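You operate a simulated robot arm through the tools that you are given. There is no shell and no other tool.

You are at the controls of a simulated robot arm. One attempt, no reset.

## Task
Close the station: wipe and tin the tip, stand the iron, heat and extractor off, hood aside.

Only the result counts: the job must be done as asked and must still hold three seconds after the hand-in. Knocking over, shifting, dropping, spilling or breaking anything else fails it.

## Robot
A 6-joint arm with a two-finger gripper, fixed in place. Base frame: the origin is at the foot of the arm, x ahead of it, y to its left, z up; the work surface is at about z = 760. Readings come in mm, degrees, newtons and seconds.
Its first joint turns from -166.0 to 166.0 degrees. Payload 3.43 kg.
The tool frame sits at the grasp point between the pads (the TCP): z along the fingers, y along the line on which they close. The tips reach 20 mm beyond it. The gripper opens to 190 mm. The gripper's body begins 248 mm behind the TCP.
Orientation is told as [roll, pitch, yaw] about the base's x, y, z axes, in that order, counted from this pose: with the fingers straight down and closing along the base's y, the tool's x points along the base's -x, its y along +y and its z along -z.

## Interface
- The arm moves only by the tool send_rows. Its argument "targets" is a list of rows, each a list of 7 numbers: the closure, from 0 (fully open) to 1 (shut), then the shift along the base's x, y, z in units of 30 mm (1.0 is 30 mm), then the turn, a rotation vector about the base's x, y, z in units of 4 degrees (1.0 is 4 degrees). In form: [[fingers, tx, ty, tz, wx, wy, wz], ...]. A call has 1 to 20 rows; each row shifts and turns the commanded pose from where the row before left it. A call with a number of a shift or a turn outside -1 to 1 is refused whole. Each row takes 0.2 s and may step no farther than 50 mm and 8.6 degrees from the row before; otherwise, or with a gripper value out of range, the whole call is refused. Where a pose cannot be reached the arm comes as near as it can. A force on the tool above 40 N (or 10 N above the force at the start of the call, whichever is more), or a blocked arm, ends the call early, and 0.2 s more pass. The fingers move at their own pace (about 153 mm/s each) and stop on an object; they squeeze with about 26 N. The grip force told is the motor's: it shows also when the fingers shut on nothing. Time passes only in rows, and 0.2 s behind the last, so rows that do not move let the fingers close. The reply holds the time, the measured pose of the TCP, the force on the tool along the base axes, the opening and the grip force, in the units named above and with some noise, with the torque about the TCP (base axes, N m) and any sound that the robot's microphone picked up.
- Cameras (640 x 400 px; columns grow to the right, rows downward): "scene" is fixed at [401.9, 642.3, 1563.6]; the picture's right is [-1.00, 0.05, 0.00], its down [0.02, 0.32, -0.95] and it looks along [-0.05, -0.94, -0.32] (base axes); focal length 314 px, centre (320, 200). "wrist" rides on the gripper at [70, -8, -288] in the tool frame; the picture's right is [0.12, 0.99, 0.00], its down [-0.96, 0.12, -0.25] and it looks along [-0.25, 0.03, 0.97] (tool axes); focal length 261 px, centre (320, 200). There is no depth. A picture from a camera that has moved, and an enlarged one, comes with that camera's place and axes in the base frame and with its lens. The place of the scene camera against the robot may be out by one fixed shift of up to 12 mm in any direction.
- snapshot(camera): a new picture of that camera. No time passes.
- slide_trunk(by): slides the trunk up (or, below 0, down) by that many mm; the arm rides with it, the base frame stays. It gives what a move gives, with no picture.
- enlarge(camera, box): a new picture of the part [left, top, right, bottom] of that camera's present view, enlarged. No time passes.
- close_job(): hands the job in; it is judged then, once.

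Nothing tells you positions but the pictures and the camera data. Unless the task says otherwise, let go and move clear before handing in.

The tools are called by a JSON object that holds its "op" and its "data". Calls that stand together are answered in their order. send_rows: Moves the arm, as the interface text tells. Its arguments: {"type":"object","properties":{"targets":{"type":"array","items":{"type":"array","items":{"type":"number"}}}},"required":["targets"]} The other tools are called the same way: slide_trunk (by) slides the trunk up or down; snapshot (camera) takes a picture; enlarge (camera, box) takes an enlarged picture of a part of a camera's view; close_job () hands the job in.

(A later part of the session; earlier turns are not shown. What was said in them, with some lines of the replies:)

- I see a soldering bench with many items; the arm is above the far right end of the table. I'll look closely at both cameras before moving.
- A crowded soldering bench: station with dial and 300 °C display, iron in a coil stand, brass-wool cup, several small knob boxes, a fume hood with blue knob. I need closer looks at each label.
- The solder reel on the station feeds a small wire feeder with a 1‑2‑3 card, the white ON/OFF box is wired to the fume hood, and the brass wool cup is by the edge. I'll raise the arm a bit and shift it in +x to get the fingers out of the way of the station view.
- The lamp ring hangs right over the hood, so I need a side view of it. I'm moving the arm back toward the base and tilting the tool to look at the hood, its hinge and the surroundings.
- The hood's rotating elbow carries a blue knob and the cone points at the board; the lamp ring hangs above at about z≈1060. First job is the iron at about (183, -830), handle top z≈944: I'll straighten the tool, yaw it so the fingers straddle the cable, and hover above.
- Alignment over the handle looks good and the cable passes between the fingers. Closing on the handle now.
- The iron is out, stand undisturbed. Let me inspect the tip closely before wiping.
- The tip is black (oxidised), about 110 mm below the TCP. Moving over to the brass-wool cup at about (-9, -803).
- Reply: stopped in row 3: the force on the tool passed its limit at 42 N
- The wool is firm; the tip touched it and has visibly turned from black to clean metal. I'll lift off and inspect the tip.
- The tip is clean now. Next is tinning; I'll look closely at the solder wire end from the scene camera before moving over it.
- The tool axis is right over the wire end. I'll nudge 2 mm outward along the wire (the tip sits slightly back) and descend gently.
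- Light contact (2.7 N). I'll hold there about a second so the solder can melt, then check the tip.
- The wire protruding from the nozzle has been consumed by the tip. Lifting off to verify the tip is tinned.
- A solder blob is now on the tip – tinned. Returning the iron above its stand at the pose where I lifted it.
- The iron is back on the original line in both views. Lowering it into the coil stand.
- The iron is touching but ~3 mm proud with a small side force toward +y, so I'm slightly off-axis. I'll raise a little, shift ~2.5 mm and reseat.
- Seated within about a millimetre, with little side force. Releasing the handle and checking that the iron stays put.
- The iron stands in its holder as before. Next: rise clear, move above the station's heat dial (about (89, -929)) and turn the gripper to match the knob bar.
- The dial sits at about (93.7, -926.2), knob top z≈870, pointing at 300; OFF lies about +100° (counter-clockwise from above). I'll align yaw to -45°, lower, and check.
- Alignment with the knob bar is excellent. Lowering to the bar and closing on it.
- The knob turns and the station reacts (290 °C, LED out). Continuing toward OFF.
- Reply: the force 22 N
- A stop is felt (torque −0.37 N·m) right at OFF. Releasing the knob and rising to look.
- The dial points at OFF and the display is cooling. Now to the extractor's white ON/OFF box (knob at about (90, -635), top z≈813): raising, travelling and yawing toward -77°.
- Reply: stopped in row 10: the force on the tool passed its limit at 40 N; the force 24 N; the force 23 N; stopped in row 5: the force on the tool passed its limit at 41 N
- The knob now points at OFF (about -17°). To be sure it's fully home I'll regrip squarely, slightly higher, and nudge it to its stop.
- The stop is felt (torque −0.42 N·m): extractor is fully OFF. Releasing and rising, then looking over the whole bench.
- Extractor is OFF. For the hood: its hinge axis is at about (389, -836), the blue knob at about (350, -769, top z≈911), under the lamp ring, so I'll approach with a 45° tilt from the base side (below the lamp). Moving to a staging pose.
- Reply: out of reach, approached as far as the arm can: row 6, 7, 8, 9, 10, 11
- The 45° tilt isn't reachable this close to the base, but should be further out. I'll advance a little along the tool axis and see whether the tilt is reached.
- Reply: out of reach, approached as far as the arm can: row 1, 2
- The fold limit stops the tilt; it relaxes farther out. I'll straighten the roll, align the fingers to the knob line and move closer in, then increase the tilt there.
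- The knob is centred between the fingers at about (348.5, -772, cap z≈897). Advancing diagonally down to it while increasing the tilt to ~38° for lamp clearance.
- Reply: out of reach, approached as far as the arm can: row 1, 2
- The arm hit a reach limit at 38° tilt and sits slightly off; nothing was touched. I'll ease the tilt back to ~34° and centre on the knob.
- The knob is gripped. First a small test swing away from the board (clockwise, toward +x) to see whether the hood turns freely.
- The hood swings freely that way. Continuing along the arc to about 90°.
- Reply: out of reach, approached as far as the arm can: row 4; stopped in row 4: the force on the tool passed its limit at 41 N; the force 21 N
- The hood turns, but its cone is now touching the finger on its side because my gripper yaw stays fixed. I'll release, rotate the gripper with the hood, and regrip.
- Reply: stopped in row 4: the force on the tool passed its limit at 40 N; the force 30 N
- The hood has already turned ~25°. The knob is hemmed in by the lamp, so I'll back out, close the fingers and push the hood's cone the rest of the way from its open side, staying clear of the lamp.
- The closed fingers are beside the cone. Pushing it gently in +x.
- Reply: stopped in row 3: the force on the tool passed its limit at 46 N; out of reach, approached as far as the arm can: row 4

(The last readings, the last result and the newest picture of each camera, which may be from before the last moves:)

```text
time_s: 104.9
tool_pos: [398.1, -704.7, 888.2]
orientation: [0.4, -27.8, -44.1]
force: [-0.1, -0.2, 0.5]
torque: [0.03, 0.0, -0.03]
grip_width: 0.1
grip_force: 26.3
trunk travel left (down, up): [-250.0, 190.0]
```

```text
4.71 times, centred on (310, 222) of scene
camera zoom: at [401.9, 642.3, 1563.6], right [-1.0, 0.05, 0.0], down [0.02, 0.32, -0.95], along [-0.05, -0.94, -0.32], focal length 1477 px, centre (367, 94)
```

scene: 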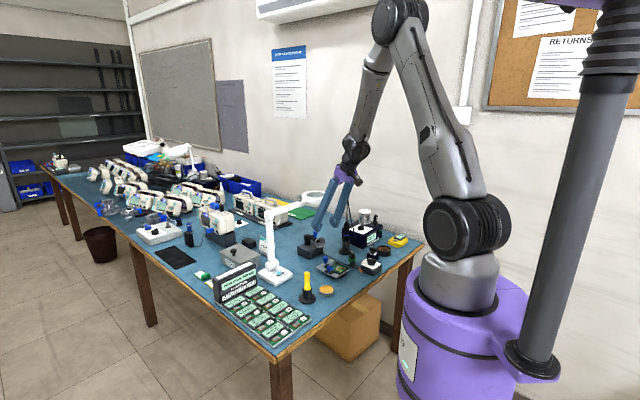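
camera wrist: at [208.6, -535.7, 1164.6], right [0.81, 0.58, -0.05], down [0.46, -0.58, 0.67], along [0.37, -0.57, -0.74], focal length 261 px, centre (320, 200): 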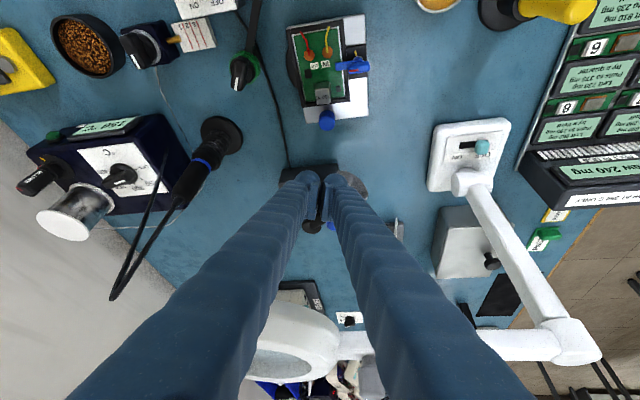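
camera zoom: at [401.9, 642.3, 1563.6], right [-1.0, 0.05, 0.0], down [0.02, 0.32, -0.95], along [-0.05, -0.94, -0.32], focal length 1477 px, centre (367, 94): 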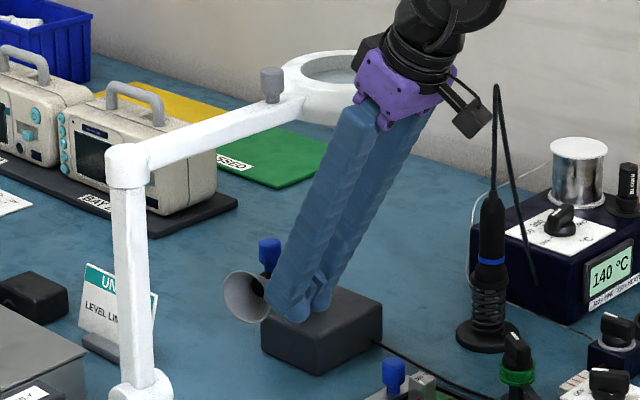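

{"op": "send_rows", "data": {"targets": [[1, 0.25, -0.03, 0, 0, 0, 0], [1, 0.25, -0.03, 0, 0, 0, 0], [1, 0.25, -0.04, 0, 0, 0, 0], [1, 0.25, -0.05, 0, 0, 0, 0], [1, 0, 0, 0, 0, 0, 0]]}}

{"op": "enlarge", "data": {"camera": "scene", "box": [270, 180, 350, 265]}}

{"op": "enlarge", "data": {"camera": "wrist", "box": [260, 110, 400, 250]}}

```text
time_s: 106.1
tool_pos: [428.0, -711.7, 888.3]
orientation: [0.4, -27.8, -44.2]
force: [0.6, -0.1, 0.2]
torque: [-0.01, 0.03, 0.03]
grip_width: 0.0
grip_force: 26.0
trunk travel left (down, up): [-250.0, 190.0]
```

```text
4.71 times, centred on (310, 222) of scene
camera zoom: at [401.9, 642.3, 1563.6], right [-1.0, 0.05, 0.0], down [0.02, 0.32, -0.95], along [-0.05, -0.94, -0.32], focal length 1477 px, centre (367, 94)
```

zoom: 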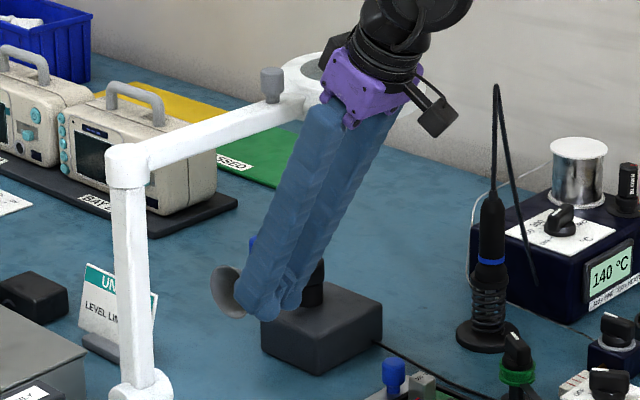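

```text
2.86 times, centred on (330, 180) of wrist
camera zoom: at [278.8, -580.6, 1108.2], right [0.61, 0.79, -0.05], down [0.61, -0.43, 0.67], along [0.51, -0.44, -0.74], focal length 745 px, centre (291, 257)
```

zoom: 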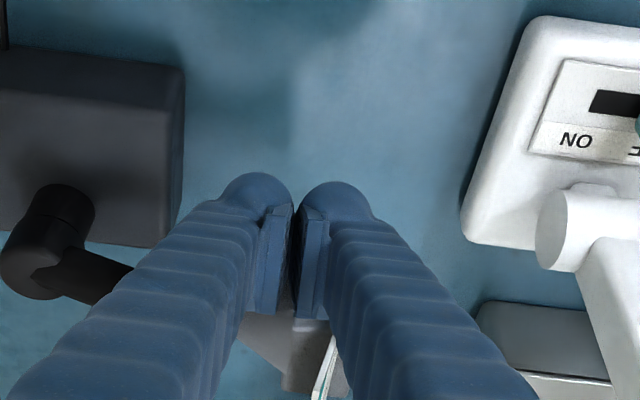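

The hood has now swung roughly 80–85° from the board. I'll back the arm away and inspect the result.

{"op": "send_rows", "data": {"targets": [[1, -0.3, 0.1, 0, 0, 0, 0], [1, -0.34, 0.325, 0.88, 0, 0, 0], [1, -0.34, 0.325, 0.88, 0, 0, 0], [1, -0.34, 0.325, 0.88, 0, 0, 0], [1, -0.6, 0.5, 0.6, 0, 0, 0], [1, -0.6, 0.5, 0.6, 0, 0, 0], [1, 0, 0, 0, 0, 0, 0]]}}

{"op": "snapshot", "data": {"camera": "wrist"}}

{"op": "enlarge", "data": {"camera": "scene", "box": [260, 190, 350, 265]}}

```text
time_s: 107.7
tool_pos: [350.8, -645.7, 1002.9]
orientation: [0.4, -27.9, -44.2]
force: [0.4, -0.2, 0.4]
torque: [-0.02, 0.01, -0.03]
grip_width: 0.0
grip_force: 26.5
trunk travel left (down, up): [-250.0, 190.0]
```

```text
taken
camera wrist: at [203.0, -515.3, 1223.8], right [0.61, 0.79, -0.05], down [0.61, -0.43, 0.67], along [0.51, -0.44, -0.74], focal length 261 px, centre (320, 200)
```

wrist: 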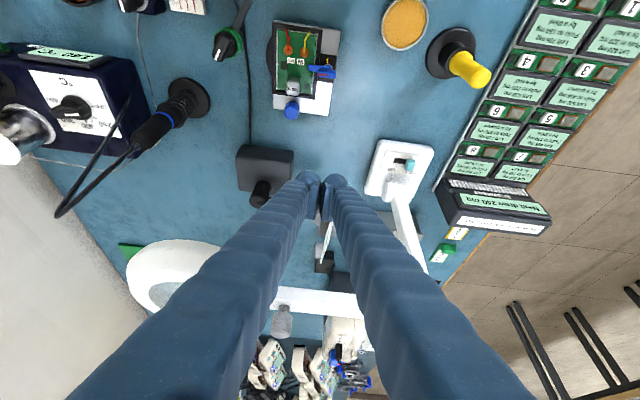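

```text
5.33 times, centred on (305, 228) of scene
camera zoom: at [401.9, 642.3, 1563.6], right [-1.0, 0.05, 0.0], down [0.02, 0.32, -0.95], along [-0.05, -0.94, -0.32], focal length 1674 px, centre (400, 53)
```

zoom: 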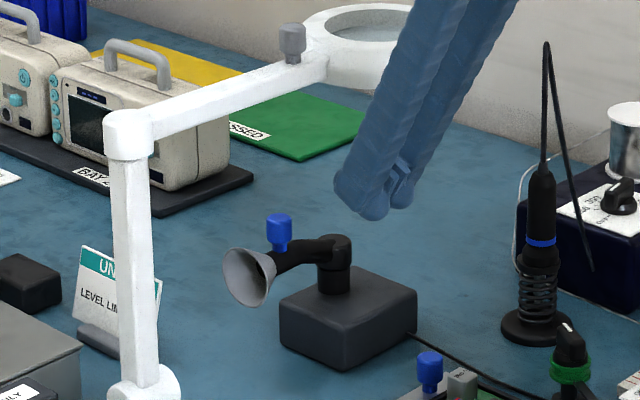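

The hood points well away from the board now (about 68° swung), with free space to the sign. I'll give it one more careful push to bring it to roughly 85°.

{"op": "send_rows", "data": {"targets": [[1, 0.6, -0.5, -0.6, 0, 0, 0], [1, 0.6, -0.5, -0.6, 0, 0, 0], [1, 0.34, -0.325, -0.88, 0, 0, 0], [1, 0.34, -0.325, -0.88, 0, 0, 0], [1, 0.34, -0.325, -0.88, 0, 0, 0], [1, 0.3, -0.1, 0, 0, 0, 0], [1, 0, 0, 0, 0, 0, 0]]}}

{"op": "send_rows", "data": {"targets": [[1, 0.22, -0.147, 0, 0, 0, 0], [1, 0.22, -0.147, 0, 0, 0, 0], [1, 0.22, -0.147, 0, 0, 0, 0], [1, 0, 0, 0, 0, 0, 0]]}}

{"op": "enlarge", "data": {"camera": "scene", "box": [260, 190, 350, 265]}}

{"op": "enlarge", "data": {"camera": "wrist", "box": [240, 110, 400, 260]}}

```text
time_s: 109.3
tool_pos: [429.4, -710.4, 887.5]
orientation: [0.3, -27.9, -44.1]
force: [0.3, 0.5, 0.2]
torque: [-0.02, 0.02, -0.01]
grip_width: 0.1
grip_force: 25.7
trunk travel left (down, up): [-250.0, 190.0]
```

```text
time_s: 109.9
tool_pos: [434.0, -712.4, 885.6]
orientation: [0.1, -27.5, -44.3]
force: [-13.4, 15.3, 14.9]
torque: [-0.45, -0.05, -0.2]
grip_width: 0.0
grip_force: 25.4
trunk travel left (down, up): [-250.0, 190.0]
stopped in row 2: the force on the tool passed its limit at 49 N (the readings are from after the stop); the commanded pose is now the measured one
```

```text
5.33 times, centred on (305, 228) of scene
camera zoom: at [401.9, 642.3, 1563.6], right [-1.0, 0.05, 0.0], down [0.02, 0.32, -0.95], along [-0.05, -0.94, -0.32], focal length 1674 px, centre (400, 53)
```

zoom: 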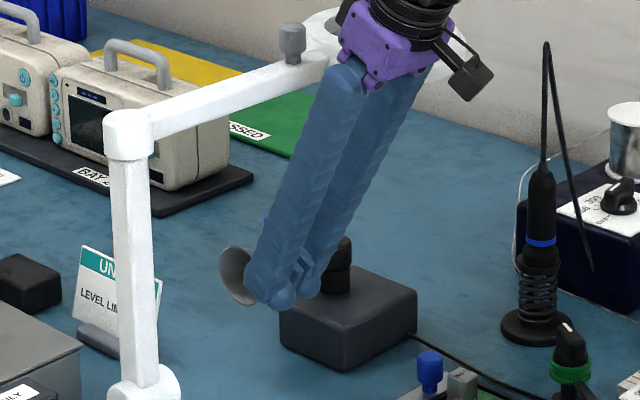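

```text
2.67 times, centred on (320, 185) of wrist
camera zoom: at [285.9, -584.0, 1108.2], right [0.62, 0.79, -0.05], down [0.61, -0.43, 0.66], along [0.5, -0.44, -0.75], focal length 695 px, centre (320, 240)
```

zoom: 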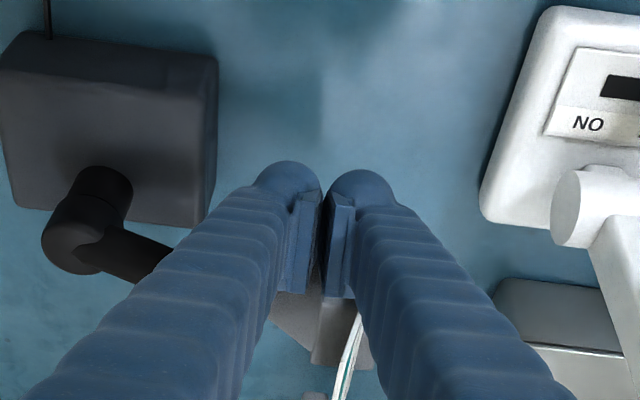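

{"op": "send_rows", "data": {"targets": [[1, -0.1, 0.12, 0, 0, 0, 0], [1, 0, 0, 0, 0, 0, 0]]}}

```text
time_s: 110.5
tool_pos: [433.7, -713.1, 885.4]
orientation: [0.2, -27.5, -44.2]
force: [-0.5, -0.5, 0.3]
torque: [0.02, 0.0, 0.02]
grip_width: 0.1
grip_force: 26.2
trunk travel left (down, up): [-250.0, 190.0]
```

{"op": "send_rows", "data": {"targets": [[1, 0.15, 0.02, 0, 0, 0, 0], [1, 0.15, 0, 0, 0, 0, 0], [1, 0, 0, 0, 0, 0, 0]]}}

{"op": "enlarge", "data": {"camera": "scene", "box": [260, 190, 350, 265]}}

```text
time_s: 111.3
tool_pos: [436.0, -711.0, 883.6]
orientation: [0.3, -27.4, -44.6]
force: [-36.2, 4.6, 11.9]
torque: [-0.3, -0.06, -0.92]
grip_width: 0.0
grip_force: 25.7
trunk travel left (down, up): [-250.0, 190.0]
```

```text
5.33 times, centred on (305, 228) of scene
camera zoom: at [401.9, 642.3, 1563.6], right [-1.0, 0.05, 0.0], down [0.02, 0.32, -0.95], along [-0.05, -0.94, -0.32], focal length 1674 px, centre (400, 53)
```

zoom: 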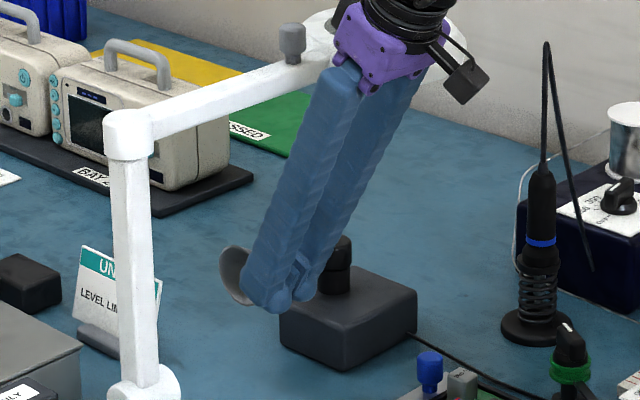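

The hood is against its hinge stop (it no longer moves), so it is fully aside. Backing off and retreating.

{"op": "send_rows", "data": {"targets": [[1, -0.3, 0.05, 0, 0, 0, 0], [1, -0.3, 0.1, 0, 0, 0, 0], [1, -0.34, 0.325, 0.88, 0, 0, 0], [1, -0.34, 0.325, 0.88, 0, 0, 0], [1, -0.34, 0.325, 0.88, 0, 0, 0], [1, -0.6, 0.6, 0.6, 0, 0, 0], [1, -0.6, 0.6, 0.6, 0, 0, 0], [1, -0.6, 0.6, 0.6, 0, 0, 0], [0.7, 0, 0, 0.9, 0.3, 0.5, 0], [0.5, 0, 0, 0.9, 0.5, 0.7, 0], [0.5, 0, 0, 0, 0, 0, 0]]}}

{"op": "snapshot", "data": {"camera": "wrist"}}

{"op": "snapshot", "data": {"camera": "scene"}}

{"op": "enlarge", "data": {"camera": "scene", "box": [250, 180, 420, 290]}}

```text
time_s: 113.7
tool_pos: [340.0, -624.9, 1072.1]
orientation: [-0.8, -21.7, -43.8]
force: [-0.2, 0.2, -0.5]
torque: [-0.03, -0.03, 0.02]
grip_width: 95.1
grip_force: 0.0
trunk travel left (down, up): [-250.0, 190.0]
```

```text
taken
camera wrist: at [211.4, -507.8, 1313.1], right [0.61, 0.79, -0.06], down [0.66, -0.47, 0.59], along [0.43, -0.4, -0.81], focal length 261 px, centre (320, 200)
```

wrist: 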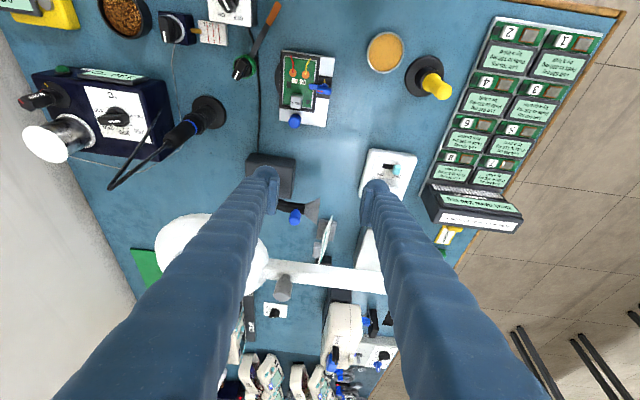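

```text
taken
```

scene: 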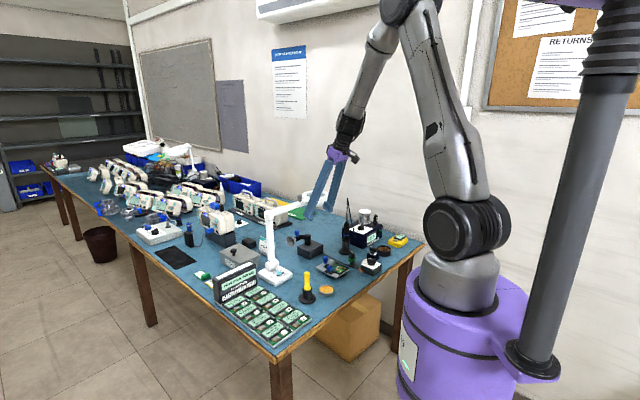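

```text
3.64 times, centred on (335, 235) of scene
camera zoom: at [401.9, 642.3, 1563.6], right [-1.0, 0.05, 0.0], down [0.02, 0.32, -0.95], along [-0.05, -0.94, -0.32], focal length 1141 px, centre (266, 73)
```

zoom: 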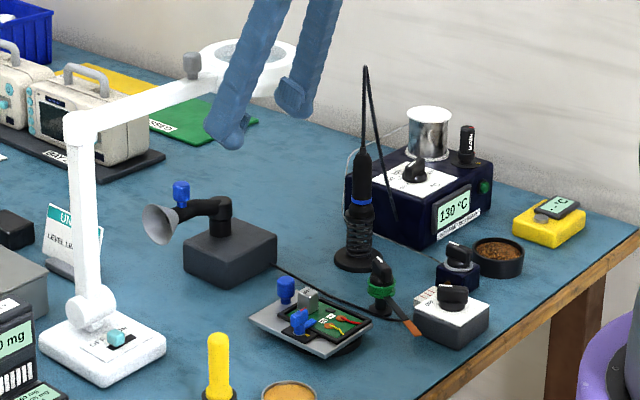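

Everything looks done; a last close check of iron, dials and hood before handing in.

{"op": "enlarge", "data": {"camera": "scene", "box": [330, 190, 400, 260]}}

{"op": "enlarge", "data": {"camera": "scene", "box": [285, 220, 345, 270]}}

{"op": "enlarge", "data": {"camera": "wrist", "box": [20, 0, 300, 180]}}

{"op": "enlarge", "data": {"camera": "wrist", "box": [240, 140, 380, 290]}}

{"op": "enlarge", "data": {"camera": "scene", "box": [200, 180, 430, 350]}}

```text
5.71 times, centred on (365, 225) of scene
camera zoom: at [401.9, 642.3, 1563.6], right [-1.0, 0.05, 0.0], down [0.02, 0.32, -0.95], along [-0.05, -0.94, -0.32], focal length 1793 px, centre (63, 57)
```

zoom: 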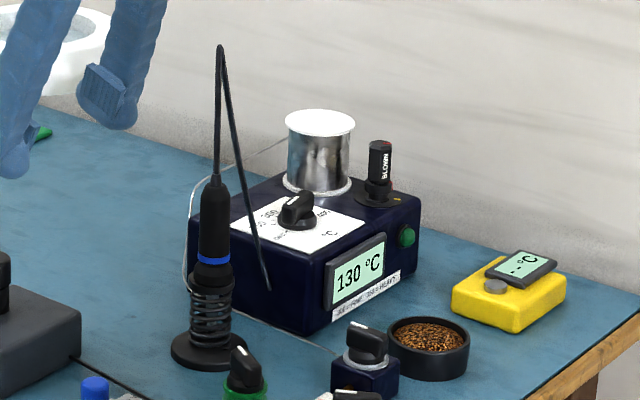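

```text
8.00 times, centred on (315, 245) of scene
camera zoom: at [401.9, 642.3, 1563.6], right [-1.0, 0.05, 0.0], down [0.02, 0.32, -0.95], along [-0.05, -0.94, -0.32], focal length 2510 px, centre (360, -160)
```

zoom: 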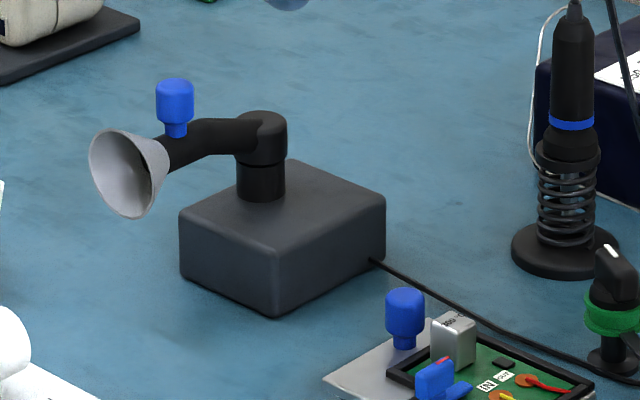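

```text
2.22 times, centred on (160, 90) of wrist
camera zoom: at [211.4, -507.8, 1313.1], right [0.61, 0.79, -0.06], down [0.66, -0.47, 0.59], along [0.43, -0.4, -0.81], focal length 579 px, centre (676, 444)
```

zoom: 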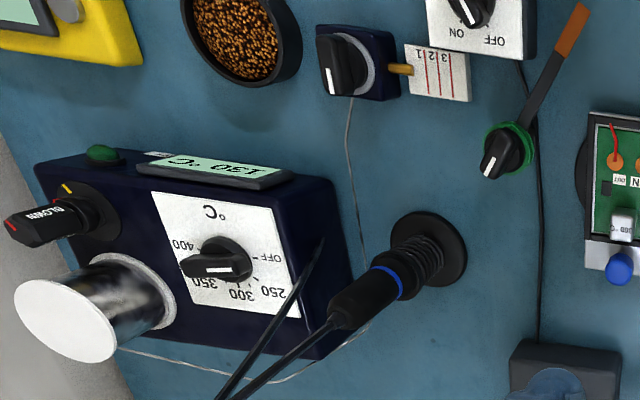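

```text
2.67 times, centred on (310, 215) of wrist
camera zoom: at [211.4, -507.8, 1313.1], right [0.61, 0.79, -0.06], down [0.66, -0.47, 0.59], along [0.43, -0.4, -0.81], focal length 695 px, centre (347, 160)
```

zoom: 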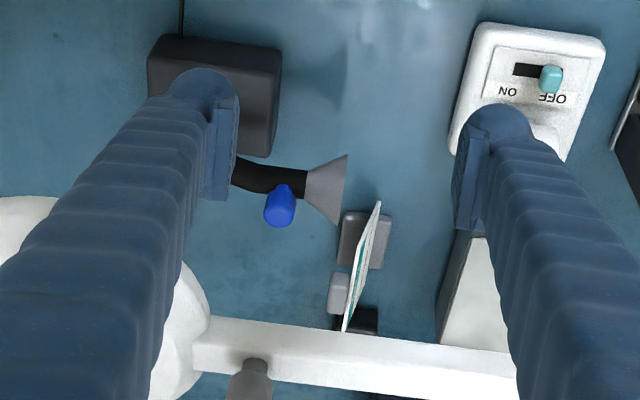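

```text
2.35 times, centred on (315, 265) of scene
camera zoom: at [401.9, 642.3, 1563.6], right [-1.0, 0.05, 0.0], down [0.02, 0.32, -0.95], along [-0.05, -0.94, -0.32], focal length 738 px, centre (332, 47)
```

zoom: 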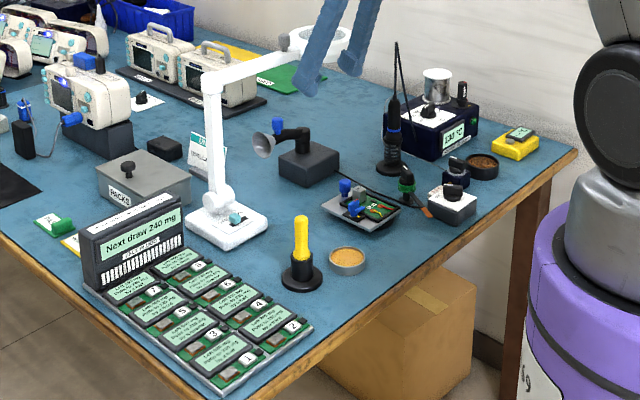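

One thing to double-check: the dial's pointer seen from this angle. Zooming in on both knobs.

{"op": "enlarge", "data": {"camera": "wrist", "box": [80, 80, 160, 160]}}

{"op": "enlarge", "data": {"camera": "scene", "box": [355, 205, 385, 235]}}

{"op": "enlarge", "data": {"camera": "wrist", "box": [200, 0, 270, 50]}}

{"op": "enlarge", "data": {"camera": "scene", "box": [355, 245, 390, 280]}}

```text
5.00 times, centred on (120, 120) of wrist
camera zoom: at [211.4, -507.8, 1313.1], right [0.61, 0.79, -0.06], down [0.66, -0.47, 0.59], along [0.43, -0.4, -0.81], focal length 1303 px, centre (1320, 600)
```

zoom: 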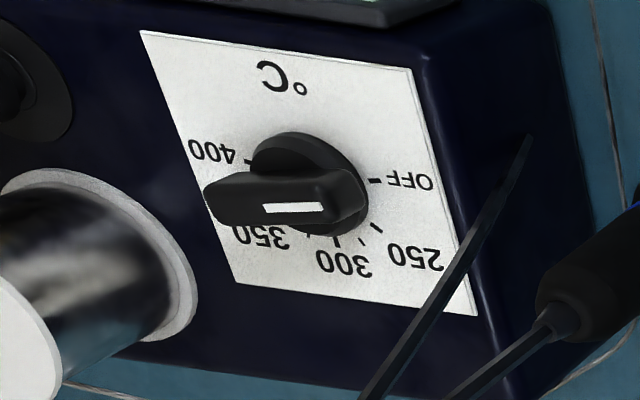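

```text
13.33 times, centred on (370, 220) of scene
camera zoom: at [401.9, 642.3, 1563.6], right [-1.0, 0.05, 0.0], down [0.02, 0.32, -0.95], along [-0.05, -0.94, -0.32], focal length 4184 px, centre (-347, -67)
```

zoom: 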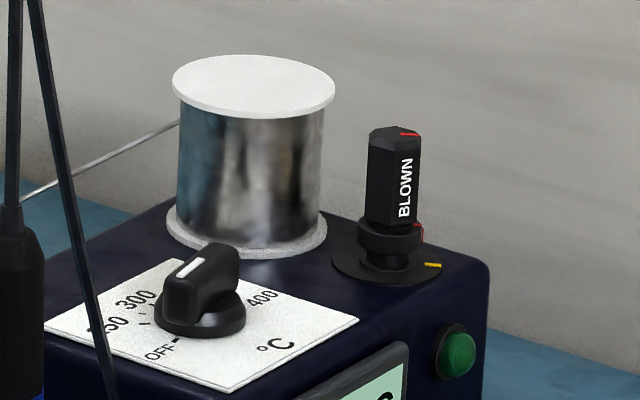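

```text
8.00 times, centred on (235, 25) of wrist
camera zoom: at [211.4, -507.8, 1313.1], right [0.61, 0.79, -0.06], down [0.66, -0.47, 0.59], along [0.43, -0.4, -0.81], focal length 2085 px, centre (1000, 1600)
```

zoom: 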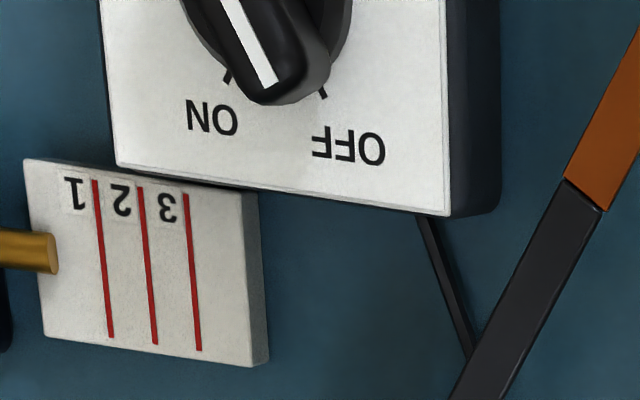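

```text
11.43 times, centred on (372, 262) of scene
camera zoom: at [401.9, 642.3, 1563.6], right [-1.0, 0.05, 0.0], down [0.02, 0.32, -0.95], along [-0.05, -0.94, -0.32], focal length 3586 px, centre (-280, -514)
```

zoom: 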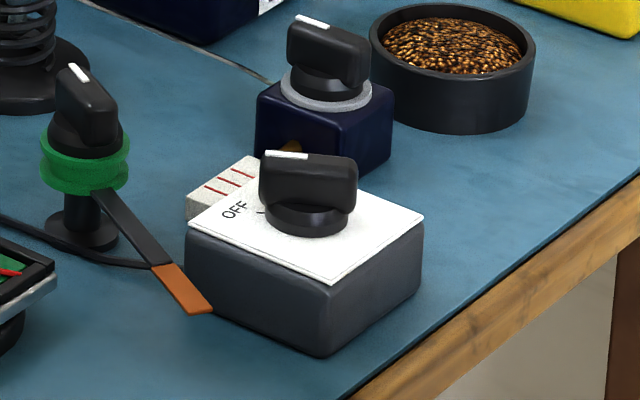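

The station looks closed, so I'm handing in:

- **Iron:** wiped, tinned and upright in its stand.
- **Heat:** the dial points at OFF, and the display has cooled to 130 °C.
- **Extractor:** its knob is against the OFF stop.
- **Hood:** turned about 70° away from the board, where it stopped and would not go further.

Nothing else on the bench looks moved, and the arm is clear.

{"op": "close_job", "data": {}}

```text
The job is handed in.
```

I closed the station and handed the job in. I haven't had a verdict back, so what follows is what I saw on the cameras and felt at the gripper.

- **Iron tip:** it turned from black to bare metal on the brass wool. It then melted the solder wire sticking out of the feeder, and a shiny bead formed on the tip.
- **Iron:** it stands upright in its coil stand, at the same height as at the start.
- **Heat:** the dial is at OFF against its stop. The display had fallen from 300 °C to 130 °C by the last look.
- **Extractor:** the switch is at OFF against its stop.
- **Hood:** it is turned about 70° away from the board. It would not go further, and I took that as the end of its hinge.

Getting the hood aside was the rough part. The lamp blocked the blue knob, so after about 25° I let go and pushed the hood's cone with the closed fingers. Several moves stopped early on the 40 N force limit: wiping the tip, turning the extractor switch, and swinging the hood. Comparing pictures before and after, I saw no sign that the hood's base, the lamp, the sign next to it or anything else on the bench had moved.

The arm is open and clear of everything.
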